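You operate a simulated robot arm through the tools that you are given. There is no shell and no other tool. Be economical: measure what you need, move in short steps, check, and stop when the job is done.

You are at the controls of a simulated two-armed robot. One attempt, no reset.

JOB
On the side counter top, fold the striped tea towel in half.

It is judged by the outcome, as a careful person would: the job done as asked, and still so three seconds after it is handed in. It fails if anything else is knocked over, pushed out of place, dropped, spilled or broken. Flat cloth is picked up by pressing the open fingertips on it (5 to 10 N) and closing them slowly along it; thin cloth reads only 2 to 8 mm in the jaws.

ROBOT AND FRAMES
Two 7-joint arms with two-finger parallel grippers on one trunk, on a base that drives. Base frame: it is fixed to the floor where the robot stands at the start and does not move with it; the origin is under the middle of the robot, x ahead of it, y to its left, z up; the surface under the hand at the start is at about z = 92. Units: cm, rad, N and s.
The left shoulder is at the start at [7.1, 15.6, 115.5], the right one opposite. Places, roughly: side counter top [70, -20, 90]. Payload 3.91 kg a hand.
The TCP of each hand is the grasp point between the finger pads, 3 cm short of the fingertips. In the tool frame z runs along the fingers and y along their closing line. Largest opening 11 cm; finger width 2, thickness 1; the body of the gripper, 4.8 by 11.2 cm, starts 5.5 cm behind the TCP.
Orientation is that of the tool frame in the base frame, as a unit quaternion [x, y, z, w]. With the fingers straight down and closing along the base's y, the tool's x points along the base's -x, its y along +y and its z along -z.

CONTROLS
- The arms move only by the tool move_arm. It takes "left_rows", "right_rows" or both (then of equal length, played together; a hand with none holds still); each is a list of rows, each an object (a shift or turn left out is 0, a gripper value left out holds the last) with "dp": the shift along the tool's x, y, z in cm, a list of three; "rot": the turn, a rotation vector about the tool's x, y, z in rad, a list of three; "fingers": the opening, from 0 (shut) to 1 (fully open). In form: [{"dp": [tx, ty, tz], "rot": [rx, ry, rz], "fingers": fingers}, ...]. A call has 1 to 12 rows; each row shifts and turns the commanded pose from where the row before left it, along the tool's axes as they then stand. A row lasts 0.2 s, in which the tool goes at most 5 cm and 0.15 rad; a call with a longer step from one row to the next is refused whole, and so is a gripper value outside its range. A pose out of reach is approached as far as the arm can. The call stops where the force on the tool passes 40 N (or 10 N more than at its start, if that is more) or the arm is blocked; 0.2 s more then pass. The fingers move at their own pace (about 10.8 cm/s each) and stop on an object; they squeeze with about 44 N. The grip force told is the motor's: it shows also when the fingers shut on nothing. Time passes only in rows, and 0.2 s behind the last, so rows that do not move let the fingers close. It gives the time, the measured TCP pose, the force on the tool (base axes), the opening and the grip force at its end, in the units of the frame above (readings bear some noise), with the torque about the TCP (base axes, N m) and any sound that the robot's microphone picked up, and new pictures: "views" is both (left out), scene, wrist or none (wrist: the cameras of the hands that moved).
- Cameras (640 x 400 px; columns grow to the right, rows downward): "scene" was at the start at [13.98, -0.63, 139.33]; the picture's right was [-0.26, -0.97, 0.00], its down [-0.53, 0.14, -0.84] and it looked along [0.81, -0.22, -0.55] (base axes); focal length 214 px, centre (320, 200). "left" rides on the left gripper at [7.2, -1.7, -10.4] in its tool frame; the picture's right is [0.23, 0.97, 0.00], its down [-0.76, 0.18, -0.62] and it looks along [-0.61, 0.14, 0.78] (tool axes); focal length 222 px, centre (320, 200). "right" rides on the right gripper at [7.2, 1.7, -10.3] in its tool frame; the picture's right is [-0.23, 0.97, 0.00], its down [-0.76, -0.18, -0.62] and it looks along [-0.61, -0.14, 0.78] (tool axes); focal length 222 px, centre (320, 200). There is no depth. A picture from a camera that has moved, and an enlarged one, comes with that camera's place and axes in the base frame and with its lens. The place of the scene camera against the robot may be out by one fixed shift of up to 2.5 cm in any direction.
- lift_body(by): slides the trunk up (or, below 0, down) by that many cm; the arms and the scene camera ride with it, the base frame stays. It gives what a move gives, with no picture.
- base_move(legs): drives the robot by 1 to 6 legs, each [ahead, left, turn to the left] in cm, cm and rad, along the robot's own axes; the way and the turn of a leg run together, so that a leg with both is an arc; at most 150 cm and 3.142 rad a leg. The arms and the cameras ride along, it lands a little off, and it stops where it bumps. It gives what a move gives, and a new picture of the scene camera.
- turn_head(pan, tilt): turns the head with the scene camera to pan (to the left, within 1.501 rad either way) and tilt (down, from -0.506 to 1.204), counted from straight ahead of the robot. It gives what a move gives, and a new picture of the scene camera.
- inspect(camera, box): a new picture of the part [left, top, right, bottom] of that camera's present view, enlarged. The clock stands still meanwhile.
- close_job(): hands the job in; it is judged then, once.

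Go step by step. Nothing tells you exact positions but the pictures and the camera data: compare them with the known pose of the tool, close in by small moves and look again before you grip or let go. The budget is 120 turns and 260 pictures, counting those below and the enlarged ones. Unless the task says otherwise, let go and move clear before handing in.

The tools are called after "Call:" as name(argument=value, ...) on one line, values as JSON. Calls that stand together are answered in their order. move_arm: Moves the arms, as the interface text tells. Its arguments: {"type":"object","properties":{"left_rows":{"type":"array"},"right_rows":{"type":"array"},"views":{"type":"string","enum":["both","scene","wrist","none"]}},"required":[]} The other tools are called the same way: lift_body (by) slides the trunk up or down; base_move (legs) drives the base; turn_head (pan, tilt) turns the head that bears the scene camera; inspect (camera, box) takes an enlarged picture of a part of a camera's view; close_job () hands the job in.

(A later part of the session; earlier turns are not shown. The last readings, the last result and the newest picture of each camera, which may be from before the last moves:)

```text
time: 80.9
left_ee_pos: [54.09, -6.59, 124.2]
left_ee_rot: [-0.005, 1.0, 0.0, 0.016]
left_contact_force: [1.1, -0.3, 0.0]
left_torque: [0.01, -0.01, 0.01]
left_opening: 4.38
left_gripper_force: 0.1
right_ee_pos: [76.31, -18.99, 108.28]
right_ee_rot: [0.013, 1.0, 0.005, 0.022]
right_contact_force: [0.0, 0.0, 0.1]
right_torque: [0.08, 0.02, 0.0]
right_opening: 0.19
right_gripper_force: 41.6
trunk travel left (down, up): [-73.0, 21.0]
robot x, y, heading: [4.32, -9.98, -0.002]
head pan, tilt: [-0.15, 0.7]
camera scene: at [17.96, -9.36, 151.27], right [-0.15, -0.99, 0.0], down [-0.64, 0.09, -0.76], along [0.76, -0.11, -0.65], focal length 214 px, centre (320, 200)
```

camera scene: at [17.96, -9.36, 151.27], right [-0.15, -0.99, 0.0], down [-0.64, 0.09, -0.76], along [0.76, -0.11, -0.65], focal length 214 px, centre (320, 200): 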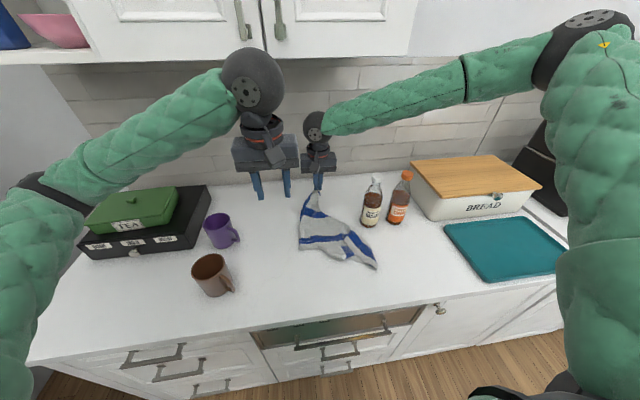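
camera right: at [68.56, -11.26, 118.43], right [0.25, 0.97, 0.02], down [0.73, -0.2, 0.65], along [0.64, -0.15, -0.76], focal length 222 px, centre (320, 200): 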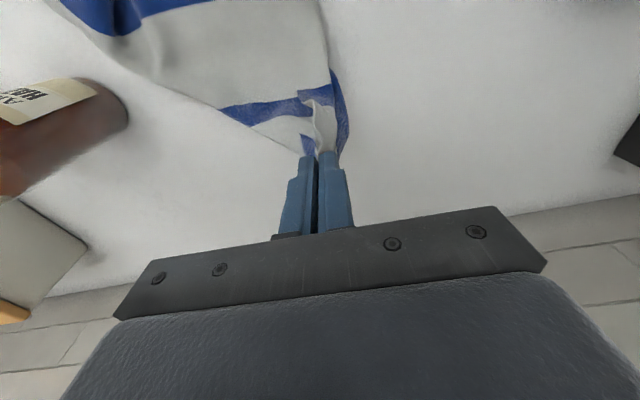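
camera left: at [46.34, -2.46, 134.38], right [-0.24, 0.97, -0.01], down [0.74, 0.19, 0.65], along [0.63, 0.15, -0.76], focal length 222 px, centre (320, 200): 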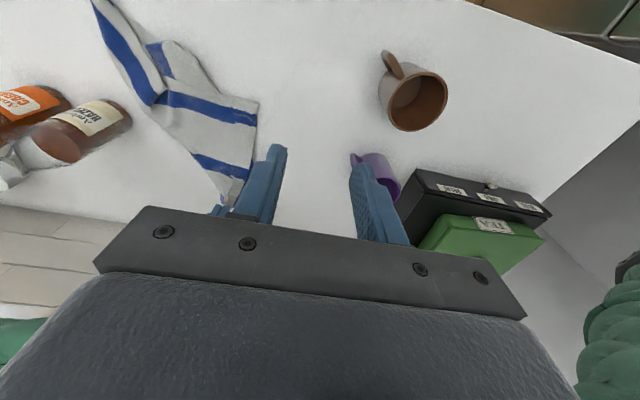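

Corner B is at about (61, −11). I'll shift the base 3 cm right and 2 back so the left elbow stays in front of the tea box, then bring the left hand over B.

Call:
base_move(legs=[[-2, -3, 0]])

Call:
move_arm(left_rows=[{"dp": [-2, -0.3, 3], "fingers": 0.35}, {"dp": [-2, -0.3, 3]}, {"dp": [-2, -0.3, 3]}, {"dp": [-2, -0.3, 3]}, {"dp": [-2, -0.3, 3]}, {"dp": [-0.5, 0, 3]}], right_rows=[{"dp": [0, 0.5, 0]}, {"dp": [0, 0.5, 0]}, {"dp": [0, 0.5, 0]}, {"dp": [0, 0.5, 0]}, {"dp": [0, 0.5, 0]}, {"dp": [0, 0.5, 0]}], views="both")

```text
time: 81.8
left_ee_pos: [52.06, -9.37, 124.17]
left_ee_rot: [-0.006, 1.0, -0.001, 0.016]
left_contact_force: [0.5, 0.0, 0.2]
left_torque: [-0.04, 0.01, -0.03]
left_opening: 4.41
left_gripper_force: 0.2
right_ee_pos: [74.26, -21.72, 108.19]
right_ee_rot: [0.013, 1.0, 0.004, 0.021]
right_contact_force: [-0.2, 1.1, 0.2]
right_torque: [0.03, 0.0, 0.0]
right_opening: 0.16
right_gripper_force: 41.7
trunk travel left (down, up): [-73.0, 21.0]
robot x, y, heading: [2.16, -12.74, 0.0]
head pan, tilt: [-0.15, 0.7]
camera scene: at [15.97, -12.02, 151.26], right [-0.15, -0.99, 0.0], down [-0.64, 0.09, -0.76], along [0.76, -0.11, -0.64], focal length 214 px, centre (320, 200)
```

scene: 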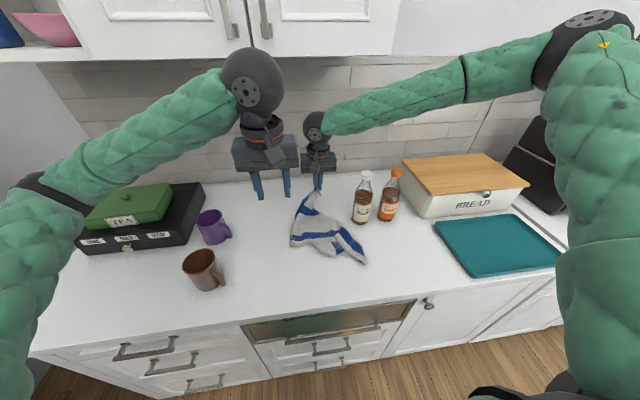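

```text
time: 83.2
left_ee_pos: [63.23, -10.89, 106.51]
left_ee_rot: [-0.005, 1.0, 0.0, 0.017]
left_contact_force: [-0.4, 0.8, -0.2]
left_torque: [0.01, 0.03, -0.01]
left_opening: 3.86
left_gripper_force: 0.1
right_ee_pos: [73.64, -21.03, 109.09]
right_ee_rot: [0.013, 1.0, 0.005, 0.022]
right_contact_force: [0.2, -0.3, -1.1]
right_torque: [0.04, -0.02, -0.01]
right_opening: 0.19
right_gripper_force: 41.6
right hand out of reach, approached as far as the arm can: row 2, 3, 4, 5, 6
trunk travel left (down, up): [-73.0, 21.0]
robot x, y, heading: [2.1, -12.89, 0.008]
head pan, tilt: [-0.15, 0.7]
camera scene: at [15.93, -12.19, 151.28], right [-0.15, -0.99, 0.0], down [-0.64, 0.09, -0.76], along [0.76, -0.11, -0.64], focal length 214 px, centre (320, 200)
camera right: at [66.02, -19.25, 119.08], right [0.25, 0.97, 0.02], down [0.73, -0.2, 0.65], along [0.64, -0.15, -0.76], focal length 222 px, centre (320, 200)
camera left: at [55.73, -12.58, 116.69], right [-0.24, 0.97, -0.01], down [0.74, 0.19, 0.65], along [0.63, 0.15, -0.76], focal length 222 px, centre (320, 200)
```

scene: 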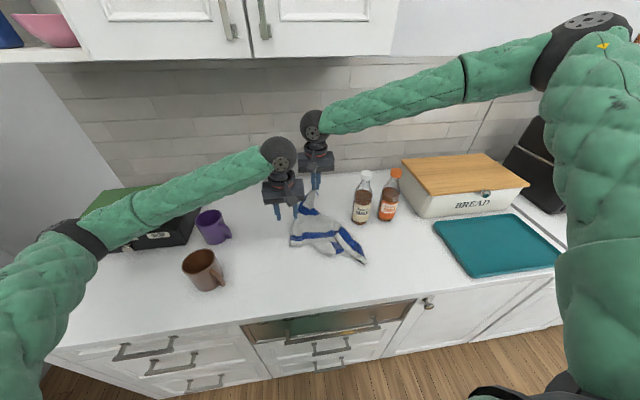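
right: 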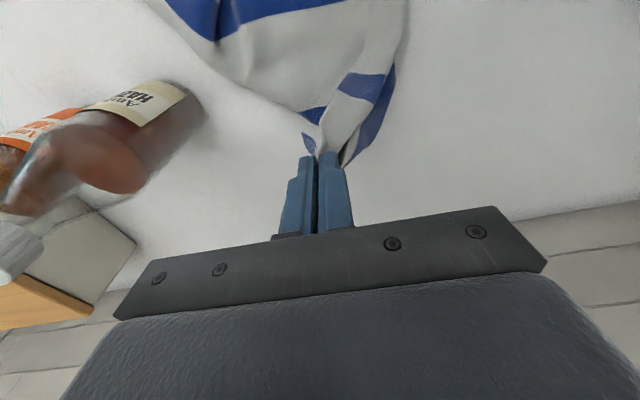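
left: 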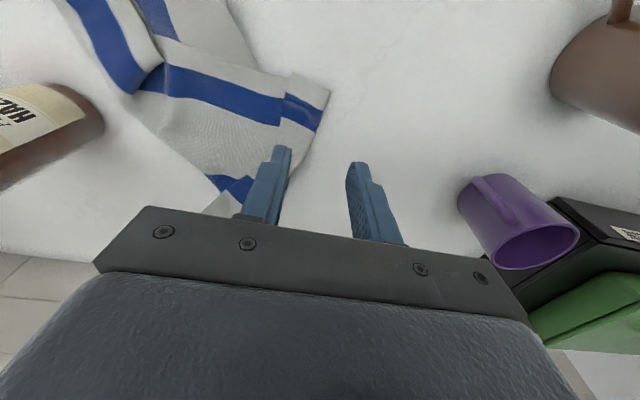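

Left hand is nearly over corner B. I'll shift slightly and descend to the cloth.

Call:
move_arm(left_rows=[{"dp": [0.2, -0.9, 2.5]}, {"dp": [0.1, -0.9, 2.5]}, {"dp": [0, 0, 2.5]}, {"dp": [0, 0, 1.8]}, {"dp": [0, 0, 1]}, {"dp": [0, 0, 0.5]}], views="both")

```text
time: 84.6
left_ee_pos: [63.36, -12.74, 96.07]
left_ee_rot: [-0.007, 1.0, 0.0, 0.018]
left_contact_force: [0.3, -0.4, 0.1]
left_torque: [-0.01, 0.03, 0.0]
left_opening: 3.86
left_gripper_force: 0.0
right_ee_pos: [73.64, -21.16, 109.05]
right_ee_rot: [0.013, 1.0, 0.006, 0.021]
right_contact_force: [0.1, -0.6, -0.6]
right_torque: [0.04, 0.0, 0.0]
right_opening: 0.17
right_gripper_force: 42.0
trunk travel left (down, up): [-73.0, 21.0]
robot x, y, heading: [2.25, -12.9, 0.004]
head pan, tilt: [-0.15, 0.7]
camera scene: at [15.85, -12.28, 151.33], right [-0.15, -0.99, 0.0], down [-0.64, 0.09, -0.76], along [0.76, -0.11, -0.64], focal length 214 px, centre (320, 200)
camera left: at [55.7, -14.49, 106.04], right [-0.24, 0.97, -0.01], down [0.74, 0.19, 0.65], along [0.63, 0.15, -0.76], focal length 222 px, centre (320, 200)
```

scene: 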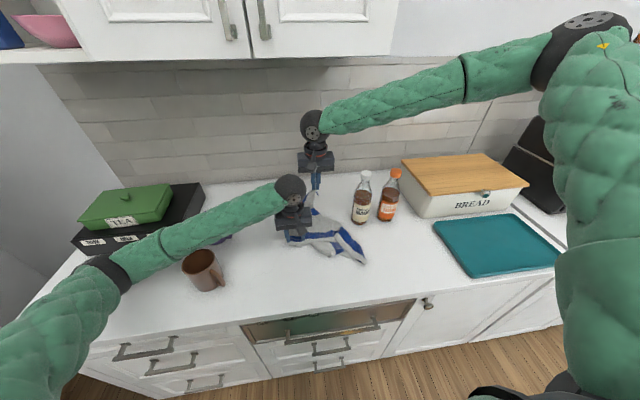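
left: 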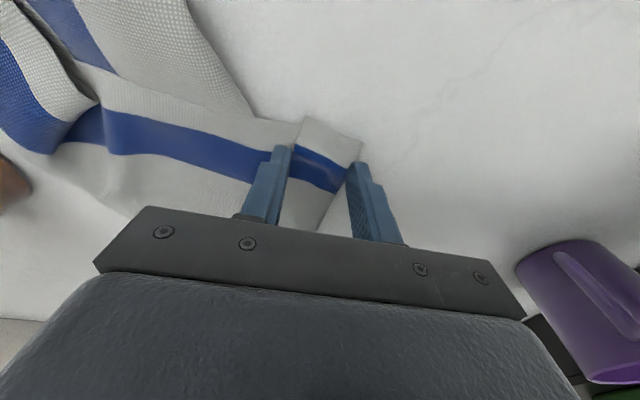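

The fingers straddle corner B. Press down lightly and close slowly.

Call:
move_arm(left_rows=[{"dp": [0.5, 0, 0.4]}, {"dp": [0, 0, 0.4]}, {"dp": [0, 0, 0.2]}, {"fingers": 0.28}, {"fingers": 0.22}, {"fingers": 0.16}, {"fingers": 0.1}, {"fingers": 0.05}, {"fingers": 0}, {}, {}], views="wrist")

```text
time: 87.0
left_ee_pos: [62.88, -12.6, 95.6]
left_ee_rot: [-0.007, 1.0, -0.001, 0.024]
left_contact_force: [-0.1, -0.6, -0.2]
left_torque: [0.03, -0.01, -0.02]
left_opening: 0.0
left_gripper_force: 37.8
right_ee_pos: [73.26, -20.97, 109.21]
right_ee_rot: [0.014, 1.0, 0.006, 0.023]
right_contact_force: [0.2, 0.3, -0.9]
right_torque: [0.06, 0.02, 0.04]
right_opening: 0.16
right_gripper_force: 41.8
trunk travel left (down, up): [-73.0, 21.0]
robot x, y, heading: [2.18, -12.95, 0.003]
head pan, tilt: [-0.15, 0.7]
camera left: at [55.2, -14.42, 105.63], right [-0.24, 0.97, -0.01], down [0.73, 0.19, 0.66], along [0.64, 0.15, -0.75], focal length 222 px, centre (320, 200)
```

left: 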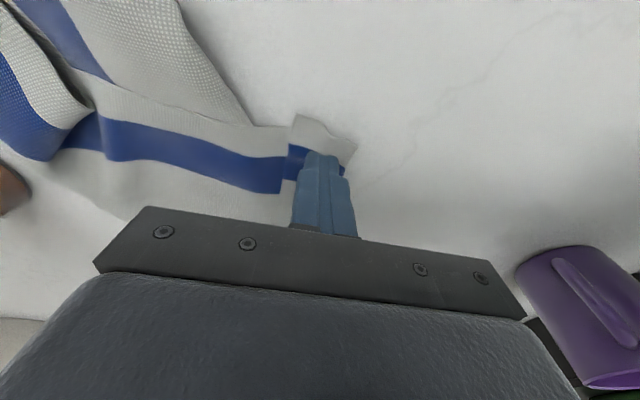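

The jaws closed on nothing; the hand did not quite reach the cloth. I'll reopen, raise the trunk a little for forearm clearance over the mugs, and press again.

Call:
move_arm(left_rows=[{"fingers": 0.35, "dp": [0, 0, -0.5]}, {"dp": [0, 0, -0.5]}, {}], views="none")

Call:
lift_body(by=5)

Call:
move_arm(left_rows=[{"dp": [0, 0, 2]}, {"dp": [0, 0, 2]}, {"dp": [0, 0, 1]}, {"dp": [0, 0, 0.4]}, {"dp": [0, 0, 0.3]}], views="both")

```text
time: 87.8
left_ee_pos: [62.63, -12.63, 96.27]
left_ee_rot: [-0.006, 1.0, -0.001, 0.021]
left_contact_force: [-0.3, -0.1, 0.1]
left_torque: [-0.02, 0.0, -0.02]
left_opening: 3.86
left_gripper_force: 0.0
right_ee_pos: [73.24, -20.96, 109.24]
right_ee_rot: [0.013, 1.0, 0.005, 0.022]
right_contact_force: [-0.7, 0.3, -0.4]
right_torque: [0.04, 0.0, 0.02]
right_opening: 0.18
right_gripper_force: 41.9
trunk travel left (down, up): [-73.0, 21.0]
robot x, y, heading: [2.03, -12.85, 0.005]
head pan, tilt: [-0.15, 0.7]
```

```text
time: 88.7
left_ee_pos: [62.77, -12.8, 100.66]
left_ee_rot: [-0.006, 1.0, 0.0, 0.016]
left_contact_force: [0.1, 0.5, -0.3]
left_torque: [0.0, 0.03, 0.02]
left_opening: 3.83
left_gripper_force: 0.1
right_ee_pos: [73.77, -21.12, 113.89]
right_ee_rot: [0.013, 1.0, 0.005, 0.021]
right_contact_force: [0.4, 0.8, -0.5]
right_torque: [0.01, 0.0, 0.0]
right_opening: 0.18
right_gripper_force: 42.0
trunk travel left (down, up): [-78.0, 16.0]
robot x, y, heading: [2.19, -12.76, 0.003]
head pan, tilt: [-0.15, 0.7]
```

```text
time: 89.9
left_ee_pos: [63.32, -12.63, 96.17]
left_ee_rot: [-0.009, 1.0, -0.001, 0.023]
left_contact_force: [-0.6, -0.1, 0.1]
left_torque: [0.01, 0.0, 0.0]
left_opening: 3.84
left_gripper_force: 0.1
right_ee_pos: [73.39, -20.99, 114.48]
right_ee_rot: [0.014, 1.0, 0.005, 0.023]
right_contact_force: [0.7, 1.0, -0.7]
right_torque: [0.07, 0.0, 0.0]
right_opening: 0.18
right_gripper_force: 41.7
trunk travel left (down, up): [-78.0, 16.0]
robot x, y, heading: [2.53, -12.72, -0.002]
head pan, tilt: [-0.15, 0.7]
camera scene: at [15.61, -12.3, 156.58], right [-0.15, -0.99, 0.0], down [-0.64, 0.09, -0.77], along [0.76, -0.11, -0.64], focal length 214 px, centre (320, 200)
camera left: at [55.6, -14.31, 106.14], right [-0.24, 0.97, -0.01], down [0.73, 0.19, 0.66], along [0.64, 0.15, -0.75], focal length 222 px, centre (320, 200)
```

scene: 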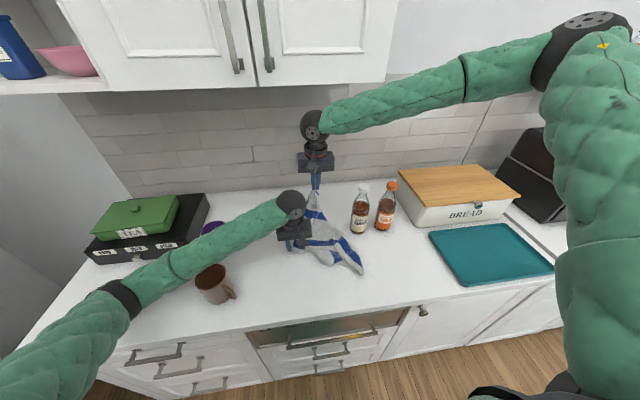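
left: 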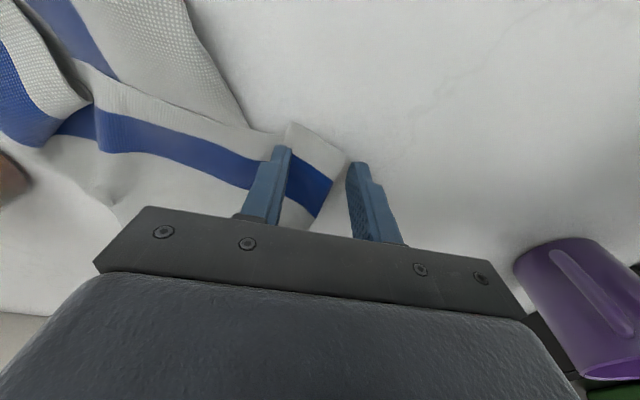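

The left forearm is touching down over the mugs when its elbow is far out. Backing the base keeps that arm straighter, with its elbow in front of the counter. I'll lift the left hand and back up.

Call:
move_arm(left_rows=[{"dp": [0, 0, -2]}, {"dp": [0, 0, -3]}, {"dp": [0, 0, -3]}, {"dp": [0, -1, -3]}, {"dp": [0, -1, -3]}], views="none")

Call:
base_move(legs=[[-9, 0, 0]])

Call:
move_arm(left_rows=[{"dp": [-2, 0, 0]}, {"dp": [-2, 0, 0]}, {"dp": [-2, 0, 0]}, {"dp": [-2, 0, 0]}], right_rows=[{"dp": [-1.5, 0, 0]}, {"dp": [-1.5, 0, 0]}, {"dp": [-1, 0, 0]}, {"dp": [0, 0, 0]}], views="scene")

```text
time: 91.1
left_ee_pos: [62.44, -14.45, 108.04]
left_ee_rot: [-0.007, 1.0, 0.002, 0.015]
left_contact_force: [0.4, 0.2, 0.3]
left_torque: [0.0, 0.03, -0.03]
left_opening: 3.84
left_gripper_force: 0.1
right_ee_pos: [73.79, -21.34, 114.15]
right_ee_rot: [0.014, 1.0, 0.006, 0.024]
right_contact_force: [-0.4, -0.6, -1.4]
right_torque: [0.06, -0.01, 0.0]
right_opening: 0.18
right_gripper_force: 41.5
trunk travel left (down, up): [-78.0, 16.0]
robot x, y, heading: [2.06, -12.45, 0.003]
head pan, tilt: [-0.15, 0.7]
stopped in row 5 (right hand): the force on the tool passed its limit at 56 N (the readings are from after the stop); the commanded pose is now the measured one
```

```text
time: 92.2
left_ee_pos: [53.24, -14.38, 108.33]
left_ee_rot: [-0.005, 1.0, 0.001, 0.015]
left_contact_force: [-0.3, -0.5, 0.0]
left_torque: [-0.01, -0.02, 0.06]
left_opening: 3.88
left_gripper_force: 0.2
right_ee_pos: [64.51, -21.24, 114.14]
right_ee_rot: [0.014, 1.0, 0.006, 0.024]
right_contact_force: [0.8, -0.8, -0.8]
right_torque: [0.15, 0.0, 0.1]
right_opening: 0.16
right_gripper_force: 41.7
trunk travel left (down, up): [-78.0, 16.0]
robot x, y, heading: [-7.22, -12.69, 0.005]
head pan, tilt: [-0.15, 0.7]
camera scene: at [6.62, -12.32, 156.29], right [-0.15, -0.99, 0.0], down [-0.64, 0.09, -0.77], along [0.76, -0.11, -0.64], focal length 214 px, centre (320, 200)
```

scene: 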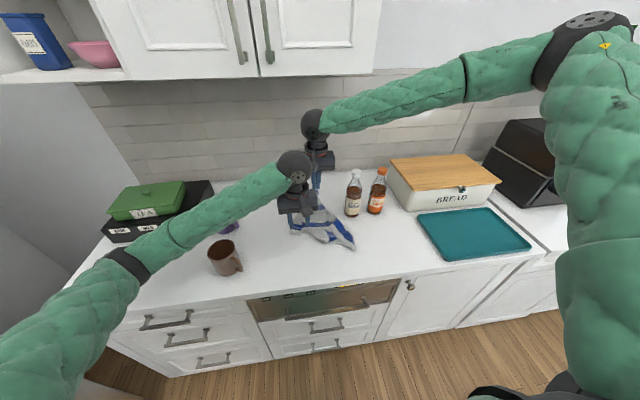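

```text
time: 93.2
left_ee_pos: [61.48, -14.31, 108.35]
left_ee_rot: [-0.006, 1.0, 0.001, 0.014]
left_contact_force: [-0.5, 0.2, 0.5]
left_torque: [-0.02, 0.04, 0.0]
left_opening: 3.86
left_gripper_force: 0.1
right_ee_pos: [68.2, -22.56, 114.75]
right_ee_rot: [0.015, 1.0, 0.007, 0.023]
right_contact_force: [0.0, -0.8, 0.6]
right_torque: [0.02, 0.0, -0.01]
right_opening: 0.18
right_gripper_force: 41.8
right hand out of reach, approached as far as the arm can: row 1, 2, 3
trunk travel left (down, up): [-78.0, 16.0]
robot x, y, heading: [-7.1, -12.7, 0.002]
head pan, tilt: [-0.15, 0.7]
camera scene: at [6.93, -12.32, 156.26], right [-0.15, -0.99, 0.0], down [-0.64, 0.09, -0.76], along [0.76, -0.11, -0.65], focal length 214 px, centre (320, 200)
```

scene: 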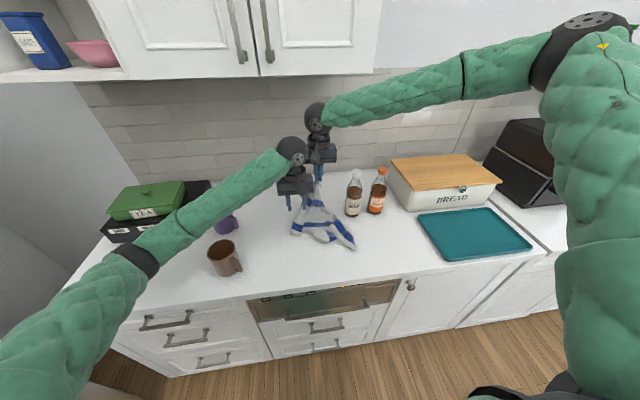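

Continue backing 9 cm, keeping the two hands apart.

Call:
move_arm(right_rows=[{"dp": [0, -2, 0]}, {"dp": [0, -2, 0]}], views="none")

Call:
base_move(legs=[[-9, 0, 0]])

Call:
move_arm(left_rows=[{"dp": [-2, 0, 0]}, {"dp": [-2, 0, 0]}, {"dp": [-1, 1, 0]}], views="both")

```text
time: 93.8
left_ee_pos: [61.31, -14.28, 108.43]
left_ee_rot: [-0.007, 1.0, 0.002, 0.016]
left_contact_force: [0.3, 0.4, 0.4]
left_torque: [0.02, 0.01, 0.04]
left_opening: 3.85
left_gripper_force: 0.1
right_ee_pos: [68.0, -26.53, 114.92]
right_ee_rot: [0.015, 1.0, 0.005, 0.023]
right_contact_force: [0.0, 0.7, -0.5]
right_torque: [0.03, 0.0, -0.01]
right_opening: 0.17
right_gripper_force: 41.7
trunk travel left (down, up): [-78.0, 16.0]
robot x, y, heading: [-7.08, -12.72, 0.004]
head pan, tilt: [-0.15, 0.7]
```

```text
time: 94.9
left_ee_pos: [52.09, -14.08, 108.4]
left_ee_rot: [-0.007, 1.0, 0.002, 0.016]
left_contact_force: [0.2, 0.1, -0.1]
left_torque: [0.0, -0.03, -0.02]
left_opening: 3.84
left_gripper_force: 0.0
right_ee_pos: [58.81, -26.49, 114.97]
right_ee_rot: [0.013, 1.0, 0.006, 0.024]
right_contact_force: [0.1, 0.6, -0.2]
right_torque: [0.01, 0.0, 0.02]
right_opening: 0.16
right_gripper_force: 41.8
trunk travel left (down, up): [-78.0, 16.0]
robot x, y, heading: [-16.01, -12.93, 0.005]
head pan, tilt: [-0.15, 0.7]
camera scene: at [-2.39, -12.33, 156.29], right [-0.15, -0.99, 0.0], down [-0.64, 0.09, -0.77], along [0.76, -0.11, -0.64], focal length 214 px, centre (320, 200)
```

scene: 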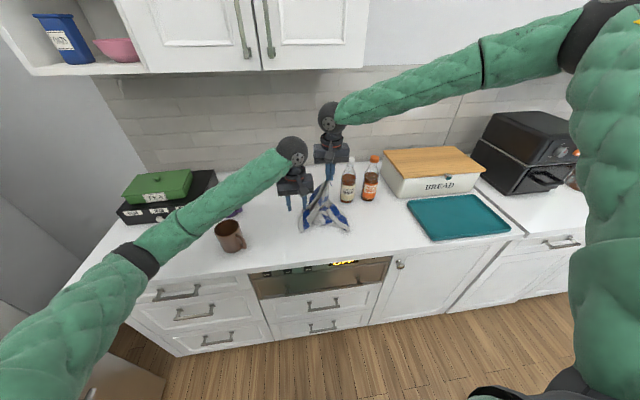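

```text
time: 95.7
left_ee_pos: [57.36, -13.18, 108.5]
left_ee_rot: [-0.007, 1.0, 0.001, 0.015]
left_contact_force: [1.0, 0.9, -0.9]
left_torque: [-0.02, 0.03, -0.01]
left_opening: 3.83
left_gripper_force: 0.1
right_ee_pos: [58.96, -26.46, 114.77]
right_ee_rot: [0.014, 1.0, 0.005, 0.023]
right_contact_force: [0.7, 0.6, 0.0]
right_torque: [0.03, -0.03, -0.02]
right_opening: 0.17
right_gripper_force: 42.2
trunk travel left (down, up): [-78.0, 16.0]
robot x, y, heading: [-16.14, -12.9, 0.005]
head pan, tilt: [-0.15, 0.7]
camera scene: at [-2.22, -12.27, 156.28], right [-0.15, -0.99, 0.0], down [-0.64, 0.09, -0.76], along [0.76, -0.11, -0.64], focal length 214 px, centre (320, 200)
camera left: at [49.78, -14.89, 118.64], right [-0.24, 0.97, 0.0], down [0.74, 0.19, 0.65], along [0.63, 0.15, -0.76], focal length 222 px, centre (320, 200)
```

scene: 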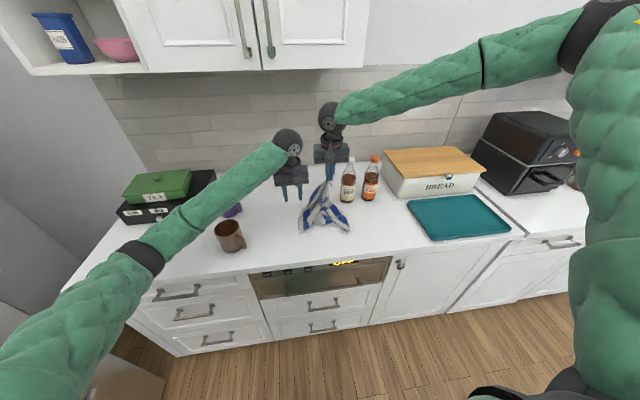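
left: 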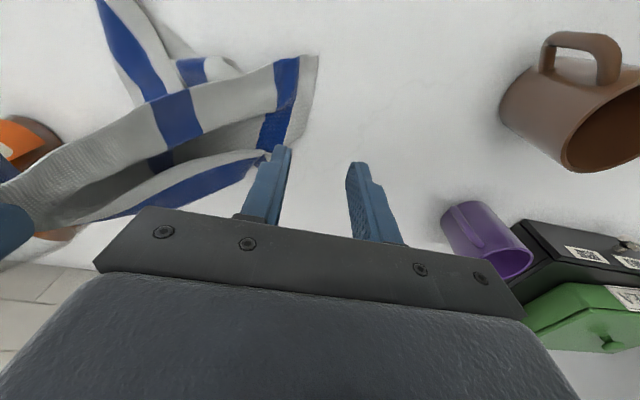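

Now the left arm comes in straight, clear of the mugs, and the short edge A–B is visible with B near (53, −14.5). I'll position over B and descend.

Call:
move_arm(left_rows=[{"dp": [1.3, -1.2, 1.5]}, {"dp": [1.2, -1.2, 1.5]}, {"dp": [0, 0, 2.5]}, {"dp": [0, 0, 2]}, {"dp": [0, 0, 1]}], right_rows=[{"dp": [0, -0.8, 0]}, {"dp": [0, -0.7, 0]}, {}, {}, {}], views="wrist")

```text
time: 96.9
left_ee_pos: [55.11, -15.45, 99.82]
left_ee_rot: [-0.007, 1.0, 0.002, 0.015]
left_contact_force: [0.5, -0.1, -0.3]
left_torque: [-0.01, 0.02, -0.02]
left_opening: 3.85
left_gripper_force: 0.0
right_ee_pos: [58.92, -28.07, 114.88]
right_ee_rot: [0.014, 1.0, 0.005, 0.023]
right_contact_force: [0.1, -0.2, -0.5]
right_torque: [0.03, 0.0, -0.01]
right_opening: 0.18
right_gripper_force: 42.0
trunk travel left (down, up): [-78.0, 16.0]
robot x, y, heading: [-15.96, -13.15, 0.007]
head pan, tilt: [-0.15, 0.7]
camera right: at [51.3, -26.26, 124.89], right [0.25, 0.97, 0.02], down [0.73, -0.21, 0.66], along [0.64, -0.15, -0.76], focal length 222 px, centre (320, 200)
camera left: at [47.6, -17.35, 110.03], right [-0.24, 0.97, 0.0], down [0.74, 0.19, 0.65], along [0.63, 0.15, -0.76], focal length 222 px, centre (320, 200)
```

right: 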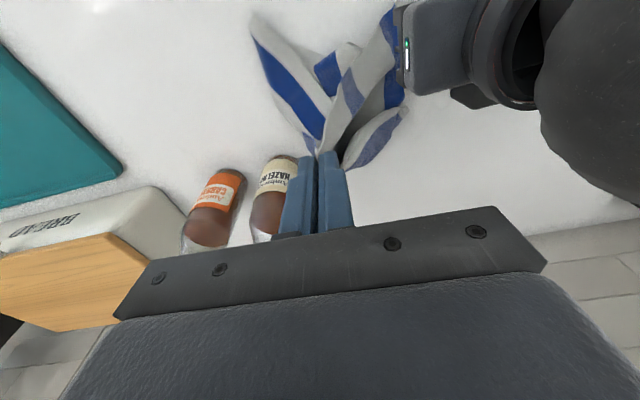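
left: 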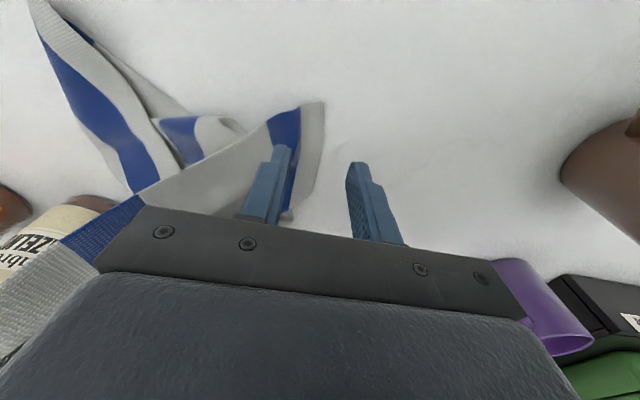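

Call:
move_arm(left_rows=[{"dp": [0.5, -1.1, 1]}, {"dp": [0.4, -1.1, 1]}, {"dp": [0, 0, 1]}, {"dp": [0, 0, 0.8]}, {"dp": [0, 0, 0.5]}, {"dp": [0, 0, 0.3]}], views="wrist")

```text
time: 98.3
left_ee_pos: [54.43, -17.77, 95.36]
left_ee_rot: [-0.007, 1.0, 0.001, 0.015]
left_contact_force: [-0.5, -0.2, 0.6]
left_torque: [-0.01, -0.01, -0.01]
left_opening: 3.84
left_gripper_force: 0.1
right_ee_pos: [58.91, -28.05, 114.87]
right_ee_rot: [0.014, 1.0, 0.006, 0.023]
right_contact_force: [-0.2, -0.1, -0.1]
right_torque: [0.07, 0.03, -0.01]
right_opening: 0.17
right_gripper_force: 41.7
trunk travel left (down, up): [-78.0, 16.0]
robot x, y, heading: [-15.72, -12.61, 0.004]
head pan, tilt: [-0.15, 0.7]
camera left: at [46.83, -19.54, 105.43], right [-0.24, 0.97, 0.0], down [0.74, 0.19, 0.65], along [0.63, 0.15, -0.76], focal length 222 px, centre (320, 200)
```

left: 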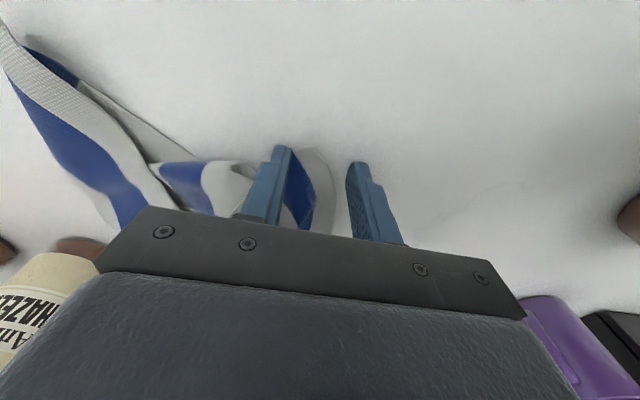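

The corner lies between the fingers. Press and close slowly.

Call:
move_arm(left_rows=[{"dp": [0, 0, 0.25]}, {"dp": [0, 0, 0.2]}, {"fingers": 0.3}, {"fingers": 0.25}, {"fingers": 0.2}, {"fingers": 0.15}, {"fingers": 0.1}, {"fingers": 0.05}, {"fingers": 0}, {}, {}], views="wrist")

```text
time: 100.2
left_ee_pos: [54.29, -17.82, 95.04]
left_ee_rot: [-0.006, 1.0, 0.0, 0.017]
left_contact_force: [-3.0, -2.7, 19.8]
left_torque: [-0.18, -0.02, -0.01]
left_opening: 0.24
left_gripper_force: 42.1
right_ee_pos: [58.8, -28.03, 114.73]
right_ee_rot: [0.013, 1.0, 0.004, 0.023]
right_contact_force: [-1.0, 2.1, -3.9]
right_torque: [0.09, 0.02, -0.02]
right_opening: 0.17
right_gripper_force: 41.0
trunk travel left (down, up): [-78.0, 16.0]
robot x, y, heading: [-16.2, -12.94, 0.004]
head pan, tilt: [-0.15, 0.7]
stopped in row 9 (left hand): the force on the tool passed its limit at 41 N (the readings are from after the stop); the commanded pose is now the measured one
camera left: at [46.87, -19.59, 105.23], right [-0.24, 0.97, -0.01], down [0.74, 0.19, 0.65], along [0.63, 0.15, -0.76], focal length 222 px, centre (320, 200)
```

left: 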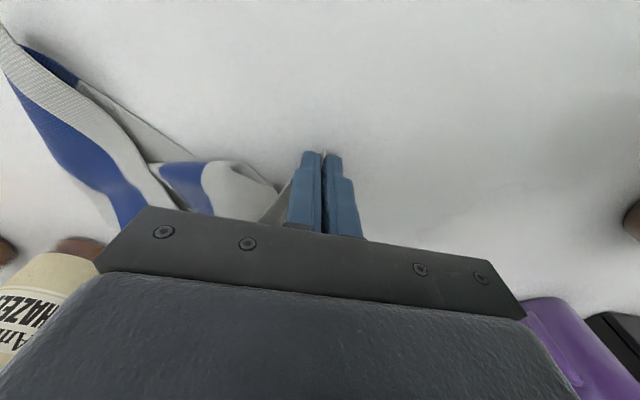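

Corner B is held (2.4 mm). Now both hands hold the short edge. I'll raise the left to match the right and spread the edge.

Call:
move_arm(left_rows=[{"dp": [0, 0.5, -2]}, {"dp": [0, 0.8, -2]}, {"dp": [0, 1, -2]}, {"dp": [-0.5, 1, -2]}, {"dp": [-0.5, 1, -2]}, {"dp": [-0.5, 1, -2]}, {"dp": [-0.5, 1, -2]}, {"dp": [-0.5, 1, -2]}, {"dp": [-0.5, 1, -2]}, {"dp": [-0.5, 1, -1.8]}], right_rows=[{}, {}, {}, {}, {}, {}, {}, {}, {}, {}], views="both")

```text
time: 102.4
left_ee_pos: [57.04, -8.45, 114.82]
left_ee_rot: [-0.006, 1.0, 0.001, 0.015]
left_contact_force: [-0.8, 0.9, -0.7]
left_torque: [0.0, 0.01, 0.0]
left_opening: 0.23
left_gripper_force: 41.8
right_ee_pos: [58.83, -28.01, 114.76]
right_ee_rot: [0.013, 1.0, 0.006, 0.023]
right_contact_force: [-0.1, 0.2, -1.1]
right_torque: [0.04, 0.01, 0.04]
right_opening: 0.18
right_gripper_force: 41.5
trunk travel left (down, up): [-78.0, 16.0]
robot x, y, heading: [-16.34, -12.71, 0.004]
head pan, tilt: [-0.15, 0.7]
camera scene: at [-2.25, -12.31, 156.27], right [-0.15, -0.99, 0.0], down [-0.64, 0.09, -0.76], along [0.76, -0.11, -0.64], focal length 214 px, centre (320, 200)
camera right: at [51.25, -26.23, 124.9], right [0.25, 0.97, 0.02], down [0.73, -0.21, 0.66], along [0.64, -0.15, -0.76], focal length 222 px, centre (320, 200)
camera left: at [49.58, -10.19, 124.98], right [-0.24, 0.97, -0.01], down [0.74, 0.19, 0.65], along [0.63, 0.15, -0.76], focal length 222 px, centre (320, 200)
```

scene: 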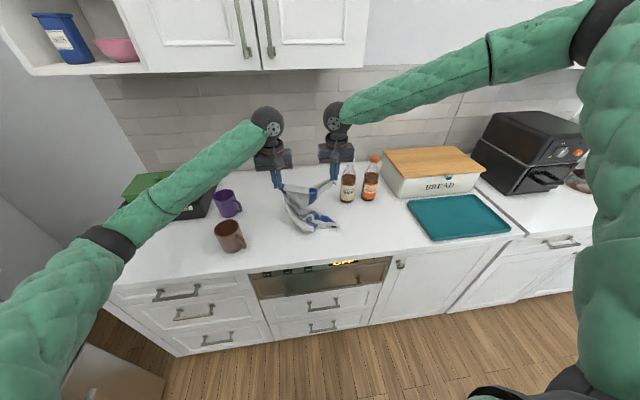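
right: 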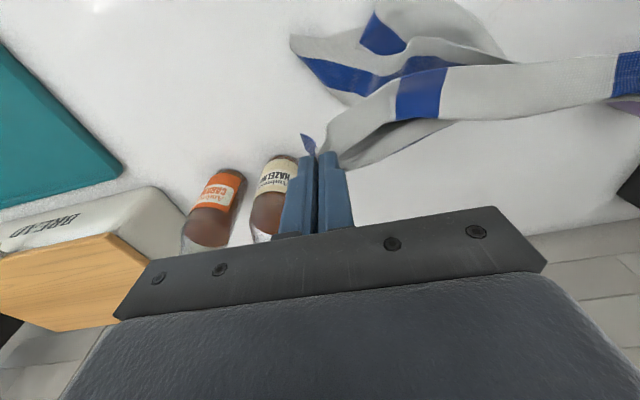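
left: 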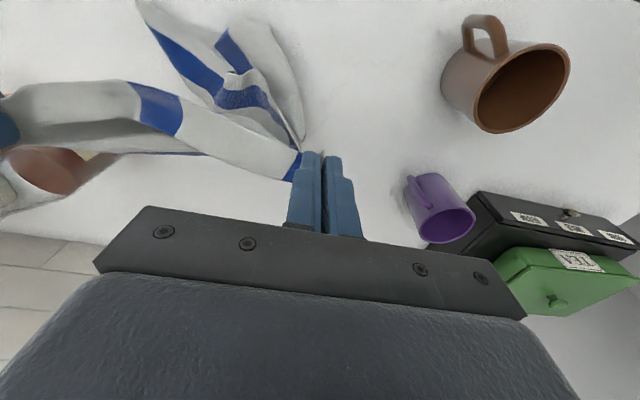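

Both corners are up and the rest trails toward the robot. I'll shift left 4 cm to centre between the bottles and mugs, and raise the trunk so the towel hangs out straight.

Call:
base_move(legs=[[0, 4, 0]])

Call:
lift_body(by=12)

Call:
move_arm(left_rows=[{"dp": [-0.4, 0.5, -2]}, {"dp": [-0.5, 0.5, -2]}, {"dp": [-0.5, 0.5, -2]}, {"dp": [0, 0, -2]}], right_rows=[{"dp": [0, 0, -2]}, {"dp": [0, 0, -2]}, {"dp": [0, 0, -2]}, {"dp": [0, 0, -2]}], views="both")

```text
time: 103.2
left_ee_pos: [57.24, -4.83, 114.71]
left_ee_rot: [-0.005, 1.0, 0.002, 0.015]
left_contact_force: [-0.2, -0.5, -0.3]
left_torque: [0.01, -0.01, 0.0]
left_opening: 0.24
left_gripper_force: 41.6
right_ee_pos: [58.91, -24.33, 114.8]
right_ee_rot: [0.015, 1.0, 0.006, 0.023]
right_contact_force: [0.3, -0.2, 1.2]
right_torque: [0.05, -0.03, 0.01]
right_opening: 0.15
right_gripper_force: 41.4
trunk travel left (down, up): [-78.0, 16.0]
robot x, y, heading: [-15.67, -8.85, 0.005]
head pan, tilt: [-0.15, 0.7]
camera scene: at [-2.17, -8.72, 156.27], right [-0.15, -0.99, 0.0], down [-0.64, 0.1, -0.76], along [0.76, -0.11, -0.65], focal length 214 px, centre (320, 200)
```

scene: 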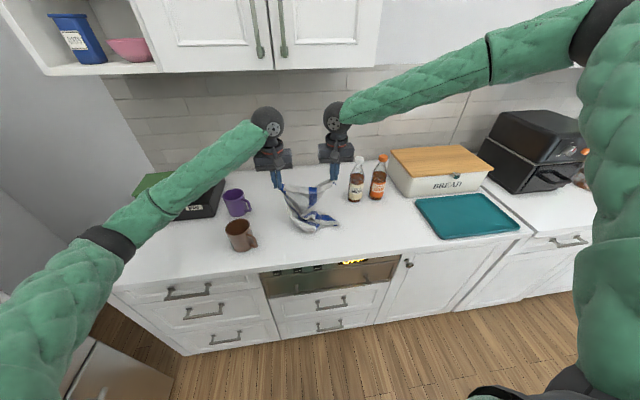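

```text
time: 104.8
left_ee_pos: [57.23, -4.52, 126.8]
left_ee_rot: [-0.005, 1.0, 0.001, 0.016]
left_contact_force: [-0.1, 0.5, -0.7]
left_torque: [-0.02, 0.04, 0.01]
left_opening: 0.22
left_gripper_force: 42.7
right_ee_pos: [59.0, -24.22, 126.65]
right_ee_rot: [0.015, 1.0, 0.006, 0.023]
right_contact_force: [-1.5, -1.2, -0.3]
right_torque: [0.04, -0.04, 0.0]
right_opening: 0.2
right_gripper_force: 41.9
trunk travel left (down, up): [-90.0, 4.0]
robot x, y, heading: [-16.33, -8.82, 0.005]
head pan, tilt: [-0.15, 0.7]
```

```text
time: 105.8
left_ee_pos: [58.18, -3.11, 134.95]
left_ee_rot: [-0.006, 1.0, 0.001, 0.017]
left_contact_force: [0.1, 1.1, 0.0]
left_torque: [0.02, 0.0, -0.01]
left_opening: 0.21
left_gripper_force: 42.5
right_ee_pos: [58.45, -24.39, 134.9]
right_ee_rot: [0.015, 1.0, 0.005, 0.022]
right_contact_force: [-0.6, -0.8, -1.5]
right_torque: [0.02, -0.01, 0.03]
right_opening: 0.16
right_gripper_force: 41.5
trunk travel left (down, up): [-90.0, 4.0]
robot x, y, heading: [-16.2, -8.94, 0.002]
head pan, tilt: [-0.15, 0.7]
camera scene: at [-2.36, -8.4, 168.28], right [-0.15, -0.99, 0.0], down [-0.64, 0.09, -0.77], along [0.76, -0.11, -0.64], focal length 214 px, centre (320, 200)
camera right: at [50.79, -22.47, 144.97], right [0.26, 0.97, 0.02], down [0.73, -0.21, 0.66], along [0.64, -0.15, -0.75], focal length 222 px, centre (320, 200)
camera left: at [50.59, -4.8, 145.07], right [-0.24, 0.97, -0.01], down [0.74, 0.18, 0.65], along [0.63, 0.15, -0.76], focal length 222 px, centre (320, 200)
```

scene: 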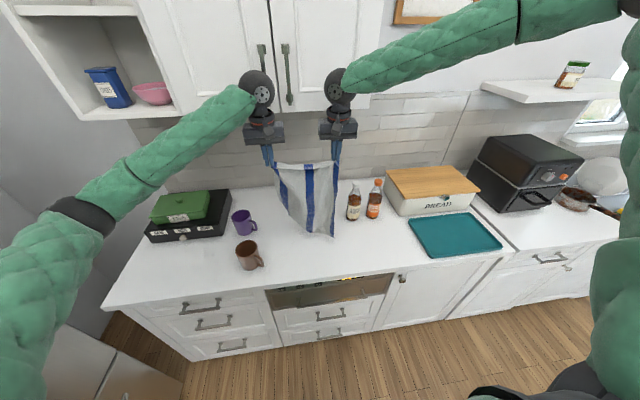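
right: 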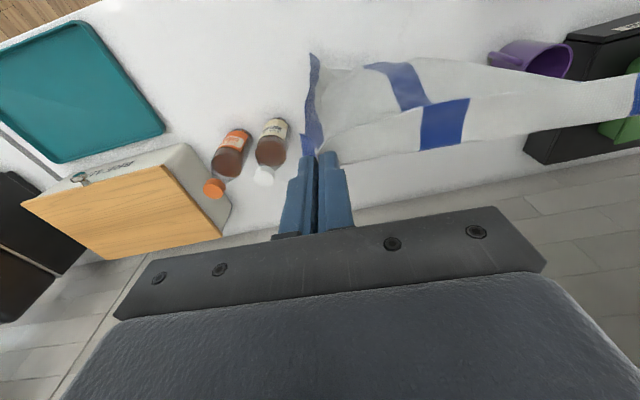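
left: 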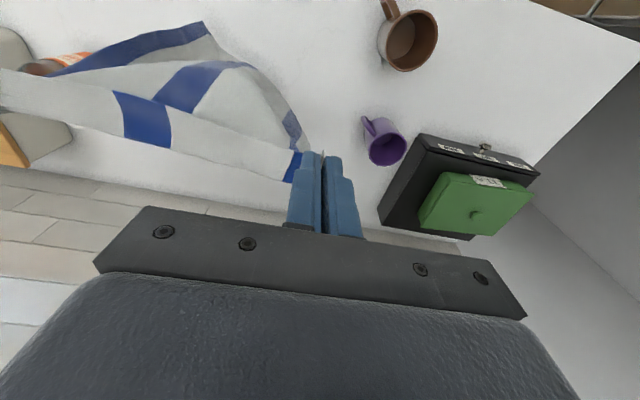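

The towel now hangs as a clean sheet. I'll raise slightly so it swings free, and inspect.

Call:
move_arm(left_rows=[{"dp": [0, 0.5, -1.5]}, {"dp": [0, 0.3, -1.5]}, {"dp": [0, 0, -1.5]}, {}, {}, {}], right_rows=[{"dp": [0, 0, -1.5]}, {"dp": [0, 0, -1.5]}, {"dp": [0, 0, -1.5]}, {}, {}, {}], views="none")

Call:
inspect(camera="scene", box=[180, 100, 420, 270])

```text
time: 107.2
left_ee_pos: [58.13, -2.33, 139.41]
left_ee_rot: [-0.005, 1.0, 0.001, 0.016]
left_contact_force: [-0.6, 0.1, 0.7]
left_torque: [0.0, -0.02, -0.02]
left_opening: 0.2
left_gripper_force: 42.5
right_ee_pos: [58.21, -24.21, 139.36]
right_ee_rot: [0.015, 1.0, 0.006, 0.022]
right_contact_force: [0.5, 0.0, -0.9]
right_torque: [0.04, 0.0, -0.04]
right_opening: 0.18
right_gripper_force: 41.8
trunk travel left (down, up): [-90.0, 4.0]
robot x, y, heading: [-16.18, -8.79, 0.004]
head pan, tilt: [-0.15, 0.7]
```

```text
2.35 times, centred on (300, 185) of scene
camera zoom: at [-2.22, -8.43, 168.28], right [-0.15, -0.99, 0.0], down [-0.64, 0.09, -0.76], along [0.76, -0.11, -0.64], focal length 505 px, centre (367, 235)
```

zoom: 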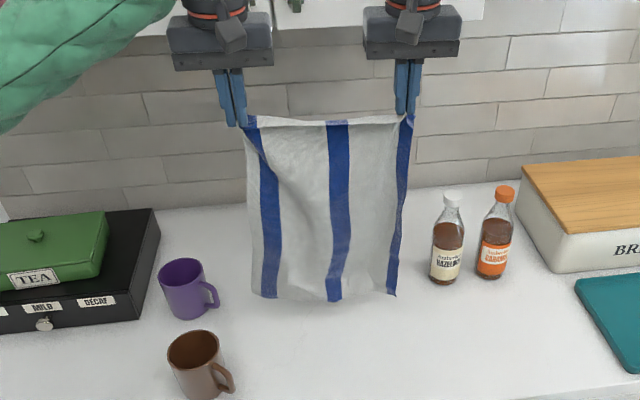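

The towel hangs flat. Plan: lay its lower half going away from the robot, then bring the held edge back over the first edge, all within easy reach. First back up 5 cm and lower until the bottom edge touches.

Call:
base_move(legs=[[-5, 0, 0]])

Call:
lift_body(by=-5)

Call:
inspect(camera="scene", box=[180, 100, 420, 270])

```text
time: 108.1
left_ee_pos: [54.13, -2.26, 138.88]
left_ee_rot: [-0.006, 1.0, 0.001, 0.012]
left_contact_force: [0.3, -1.0, -0.6]
left_torque: [0.02, 0.1, 0.02]
left_opening: 0.22
left_gripper_force: 42.2
right_ee_pos: [54.39, -24.28, 138.66]
right_ee_rot: [0.015, 1.0, 0.005, 0.02]
right_contact_force: [0.7, -0.3, 0.2]
right_torque: [0.05, 0.13, 0.02]
right_opening: 0.18
right_gripper_force: 41.7
trunk travel left (down, up): [-90.0, 4.0]
robot x, y, heading: [-20.97, -8.83, 0.001]
head pan, tilt: [-0.15, 0.7]
camera scene: at [-6.01, -8.46, 168.15], right [-0.15, -0.99, 0.0], down [-0.64, 0.09, -0.76], along [0.75, -0.11, -0.65], focal length 214 px, centre (320, 200)
```

scene: 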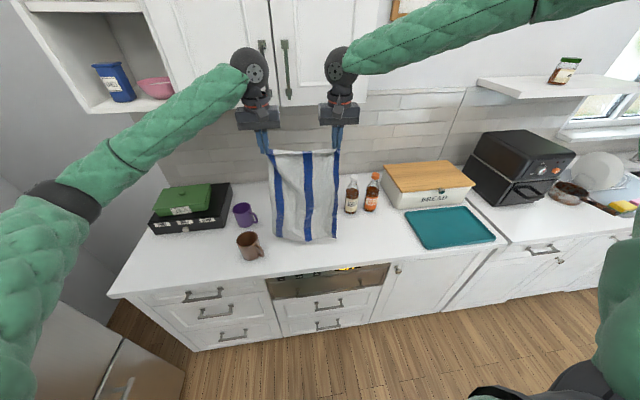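

```text
time: 109.0
left_ee_pos: [52.94, -2.38, 134.54]
left_ee_rot: [-0.006, 1.0, 0.001, 0.017]
left_contact_force: [-0.8, -0.7, 0.1]
left_torque: [-0.02, -0.04, 0.02]
left_opening: 0.2
left_gripper_force: 42.2
right_ee_pos: [53.06, -24.23, 134.45]
right_ee_rot: [0.015, 1.0, 0.005, 0.024]
right_contact_force: [-0.3, -0.4, -0.3]
right_torque: [0.06, -0.01, -0.01]
right_opening: 0.16
right_gripper_force: 42.2
trunk travel left (down, up): [-85.0, 9.0]
robot x, y, heading: [-20.85, -8.75, -0.0]
head pan, tilt: [-0.15, 0.7]
```

```text
2.35 times, centred on (300, 185) of scene
camera zoom: at [-7.48, -8.46, 163.34], right [-0.15, -0.99, 0.0], down [-0.64, 0.09, -0.77], along [0.76, -0.11, -0.64], focal length 505 px, centre (367, 235)
```

zoom: 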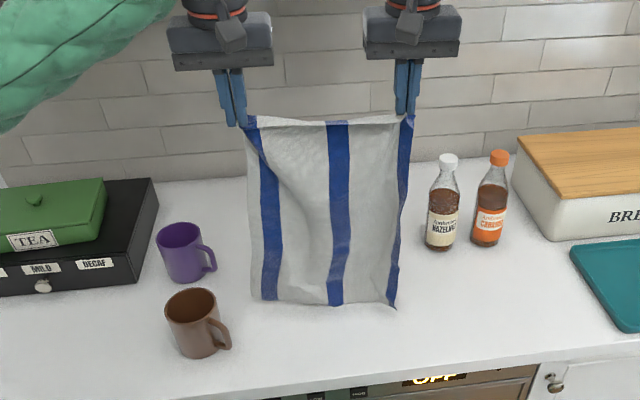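

The bottom edge is at the counter. Now alternate forward drives and lowering to lay the lower half.

Call:
lift_body(by=-4)

Call:
base_move(legs=[[6, 0, 0]])

Call:
lift_body(by=-6)

Call:
base_move(legs=[[6, 0, 0]])

Call:
lift_body(by=-5)

Call:
inspect(camera="scene", box=[180, 100, 420, 270])

```text
time: 109.8
left_ee_pos: [53.32, -2.24, 130.34]
left_ee_rot: [-0.006, 1.0, 0.001, 0.015]
left_contact_force: [0.2, -1.1, -0.4]
left_torque: [0.02, 0.01, 0.02]
left_opening: 0.24
left_gripper_force: 42.6
right_ee_pos: [53.53, -24.3, 130.19]
right_ee_rot: [0.014, 1.0, 0.006, 0.023]
right_contact_force: [0.6, 0.6, 0.5]
right_torque: [0.0, -0.04, -0.01]
right_opening: 0.19
right_gripper_force: 41.9
trunk travel left (down, up): [-81.0, 13.0]
robot x, y, heading: [-20.83, -9.1, 0.007]
head pan, tilt: [-0.15, 0.7]
```

```text
time: 110.8
left_ee_pos: [57.74, -2.33, 131.3]
left_ee_rot: [-0.005, 1.0, 0.002, 0.022]
left_contact_force: [-0.1, 0.1, 1.0]
left_torque: [0.02, -0.07, 0.01]
left_opening: 0.22
left_gripper_force: 42.2
right_ee_pos: [57.9, -24.33, 131.19]
right_ee_rot: [0.015, 0.999, 0.007, 0.03]
right_contact_force: [-0.7, -0.2, 1.1]
right_torque: [0.07, -0.11, 0.02]
right_opening: 0.16
right_gripper_force: 41.4
trunk travel left (down, up): [-81.0, 13.0]
robot x, y, heading: [-15.1, -8.61, 0.007]
head pan, tilt: [-0.15, 0.7]
camera scene: at [-2.65, -8.48, 159.45], right [-0.15, -0.99, 0.0], down [-0.63, 0.1, -0.77], along [0.76, -0.11, -0.64], focal length 214 px, centre (320, 200)
```

scene: 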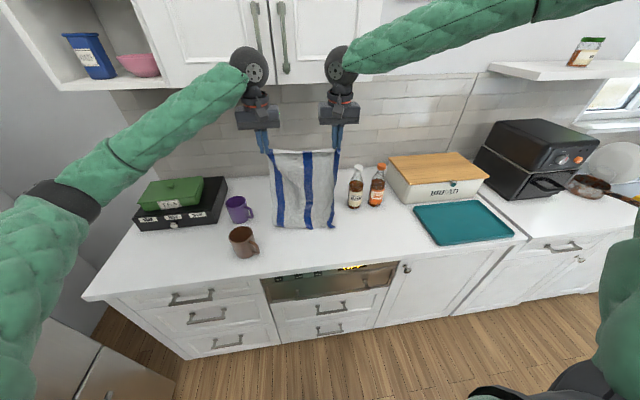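

```text
time: 111.8
left_ee_pos: [58.83, -2.37, 124.64]
left_ee_rot: [-0.006, 1.0, 0.002, 0.017]
left_contact_force: [0.0, -0.6, 0.1]
left_torque: [-0.01, -0.01, -0.02]
left_opening: 0.24
left_gripper_force: 42.8
right_ee_pos: [59.17, -24.25, 124.49]
right_ee_rot: [0.016, 1.0, 0.005, 0.025]
right_contact_force: [-0.9, -0.6, 0.3]
right_torque: [0.02, -0.02, -0.02]
right_opening: 0.16
right_gripper_force: 41.4
trunk travel left (down, up): [-75.0, 19.0]
robot x, y, heading: [-14.96, -9.23, 0.003]
head pan, tilt: [-0.15, 0.7]
```

```text
time: 112.8
left_ee_pos: [64.12, -2.36, 124.99]
left_ee_rot: [-0.005, 1.0, 0.001, 0.02]
left_contact_force: [0.3, -0.7, 0.4]
left_torque: [0.0, -0.05, 0.01]
left_opening: 0.22
left_gripper_force: 42.2
right_ee_pos: [64.29, -24.35, 125.04]
right_ee_rot: [0.016, 0.999, 0.006, 0.027]
right_contact_force: [0.0, 0.0, 0.5]
right_torque: [0.07, -0.08, 0.02]
right_opening: 0.18
right_gripper_force: 41.7
trunk travel left (down, up): [-75.0, 19.0]
robot x, y, heading: [-9.54, -8.84, 0.001]
head pan, tilt: [-0.15, 0.7]
camera scene: at [3.79, -8.44, 153.41], right [-0.15, -0.99, 0.0], down [-0.63, 0.1, -0.77], along [0.76, -0.11, -0.64], focal length 214 px, centre (320, 200)
```

scene: 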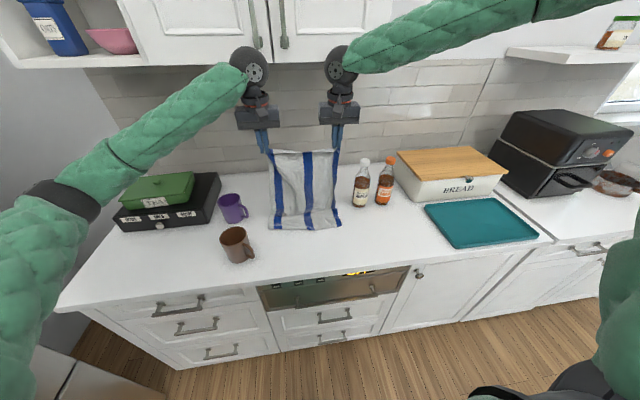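

```text
time: 113.7
left_ee_pos: [64.7, -2.41, 119.65]
left_ee_rot: [-0.004, 1.0, 0.002, 0.018]
left_contact_force: [-0.5, -0.5, -1.3]
left_torque: [0.01, -0.01, 0.03]
left_opening: 0.25
left_gripper_force: 42.2
right_ee_pos: [64.92, -24.46, 119.7]
right_ee_rot: [0.016, 1.0, 0.006, 0.024]
right_contact_force: [1.0, -0.3, 0.8]
right_torque: [0.03, -0.02, -0.01]
right_opening: 0.19
right_gripper_force: 41.4
trunk travel left (down, up): [-70.0, 24.0]
robot x, y, heading: [-8.98, -9.01, 0.001]
head pan, tilt: [-0.15, 0.7]
```

```text
2.35 times, centred on (300, 185) of scene
camera zoom: at [4.48, -8.42, 148.31], right [-0.15, -0.99, 0.0], down [-0.64, 0.1, -0.77], along [0.76, -0.11, -0.64], focal length 505 px, centre (367, 235)
```

zoom: 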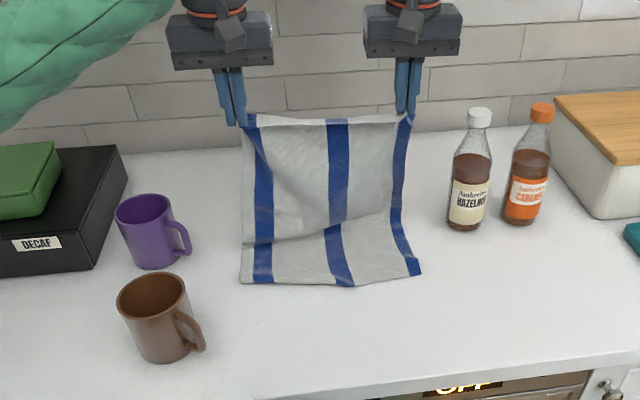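

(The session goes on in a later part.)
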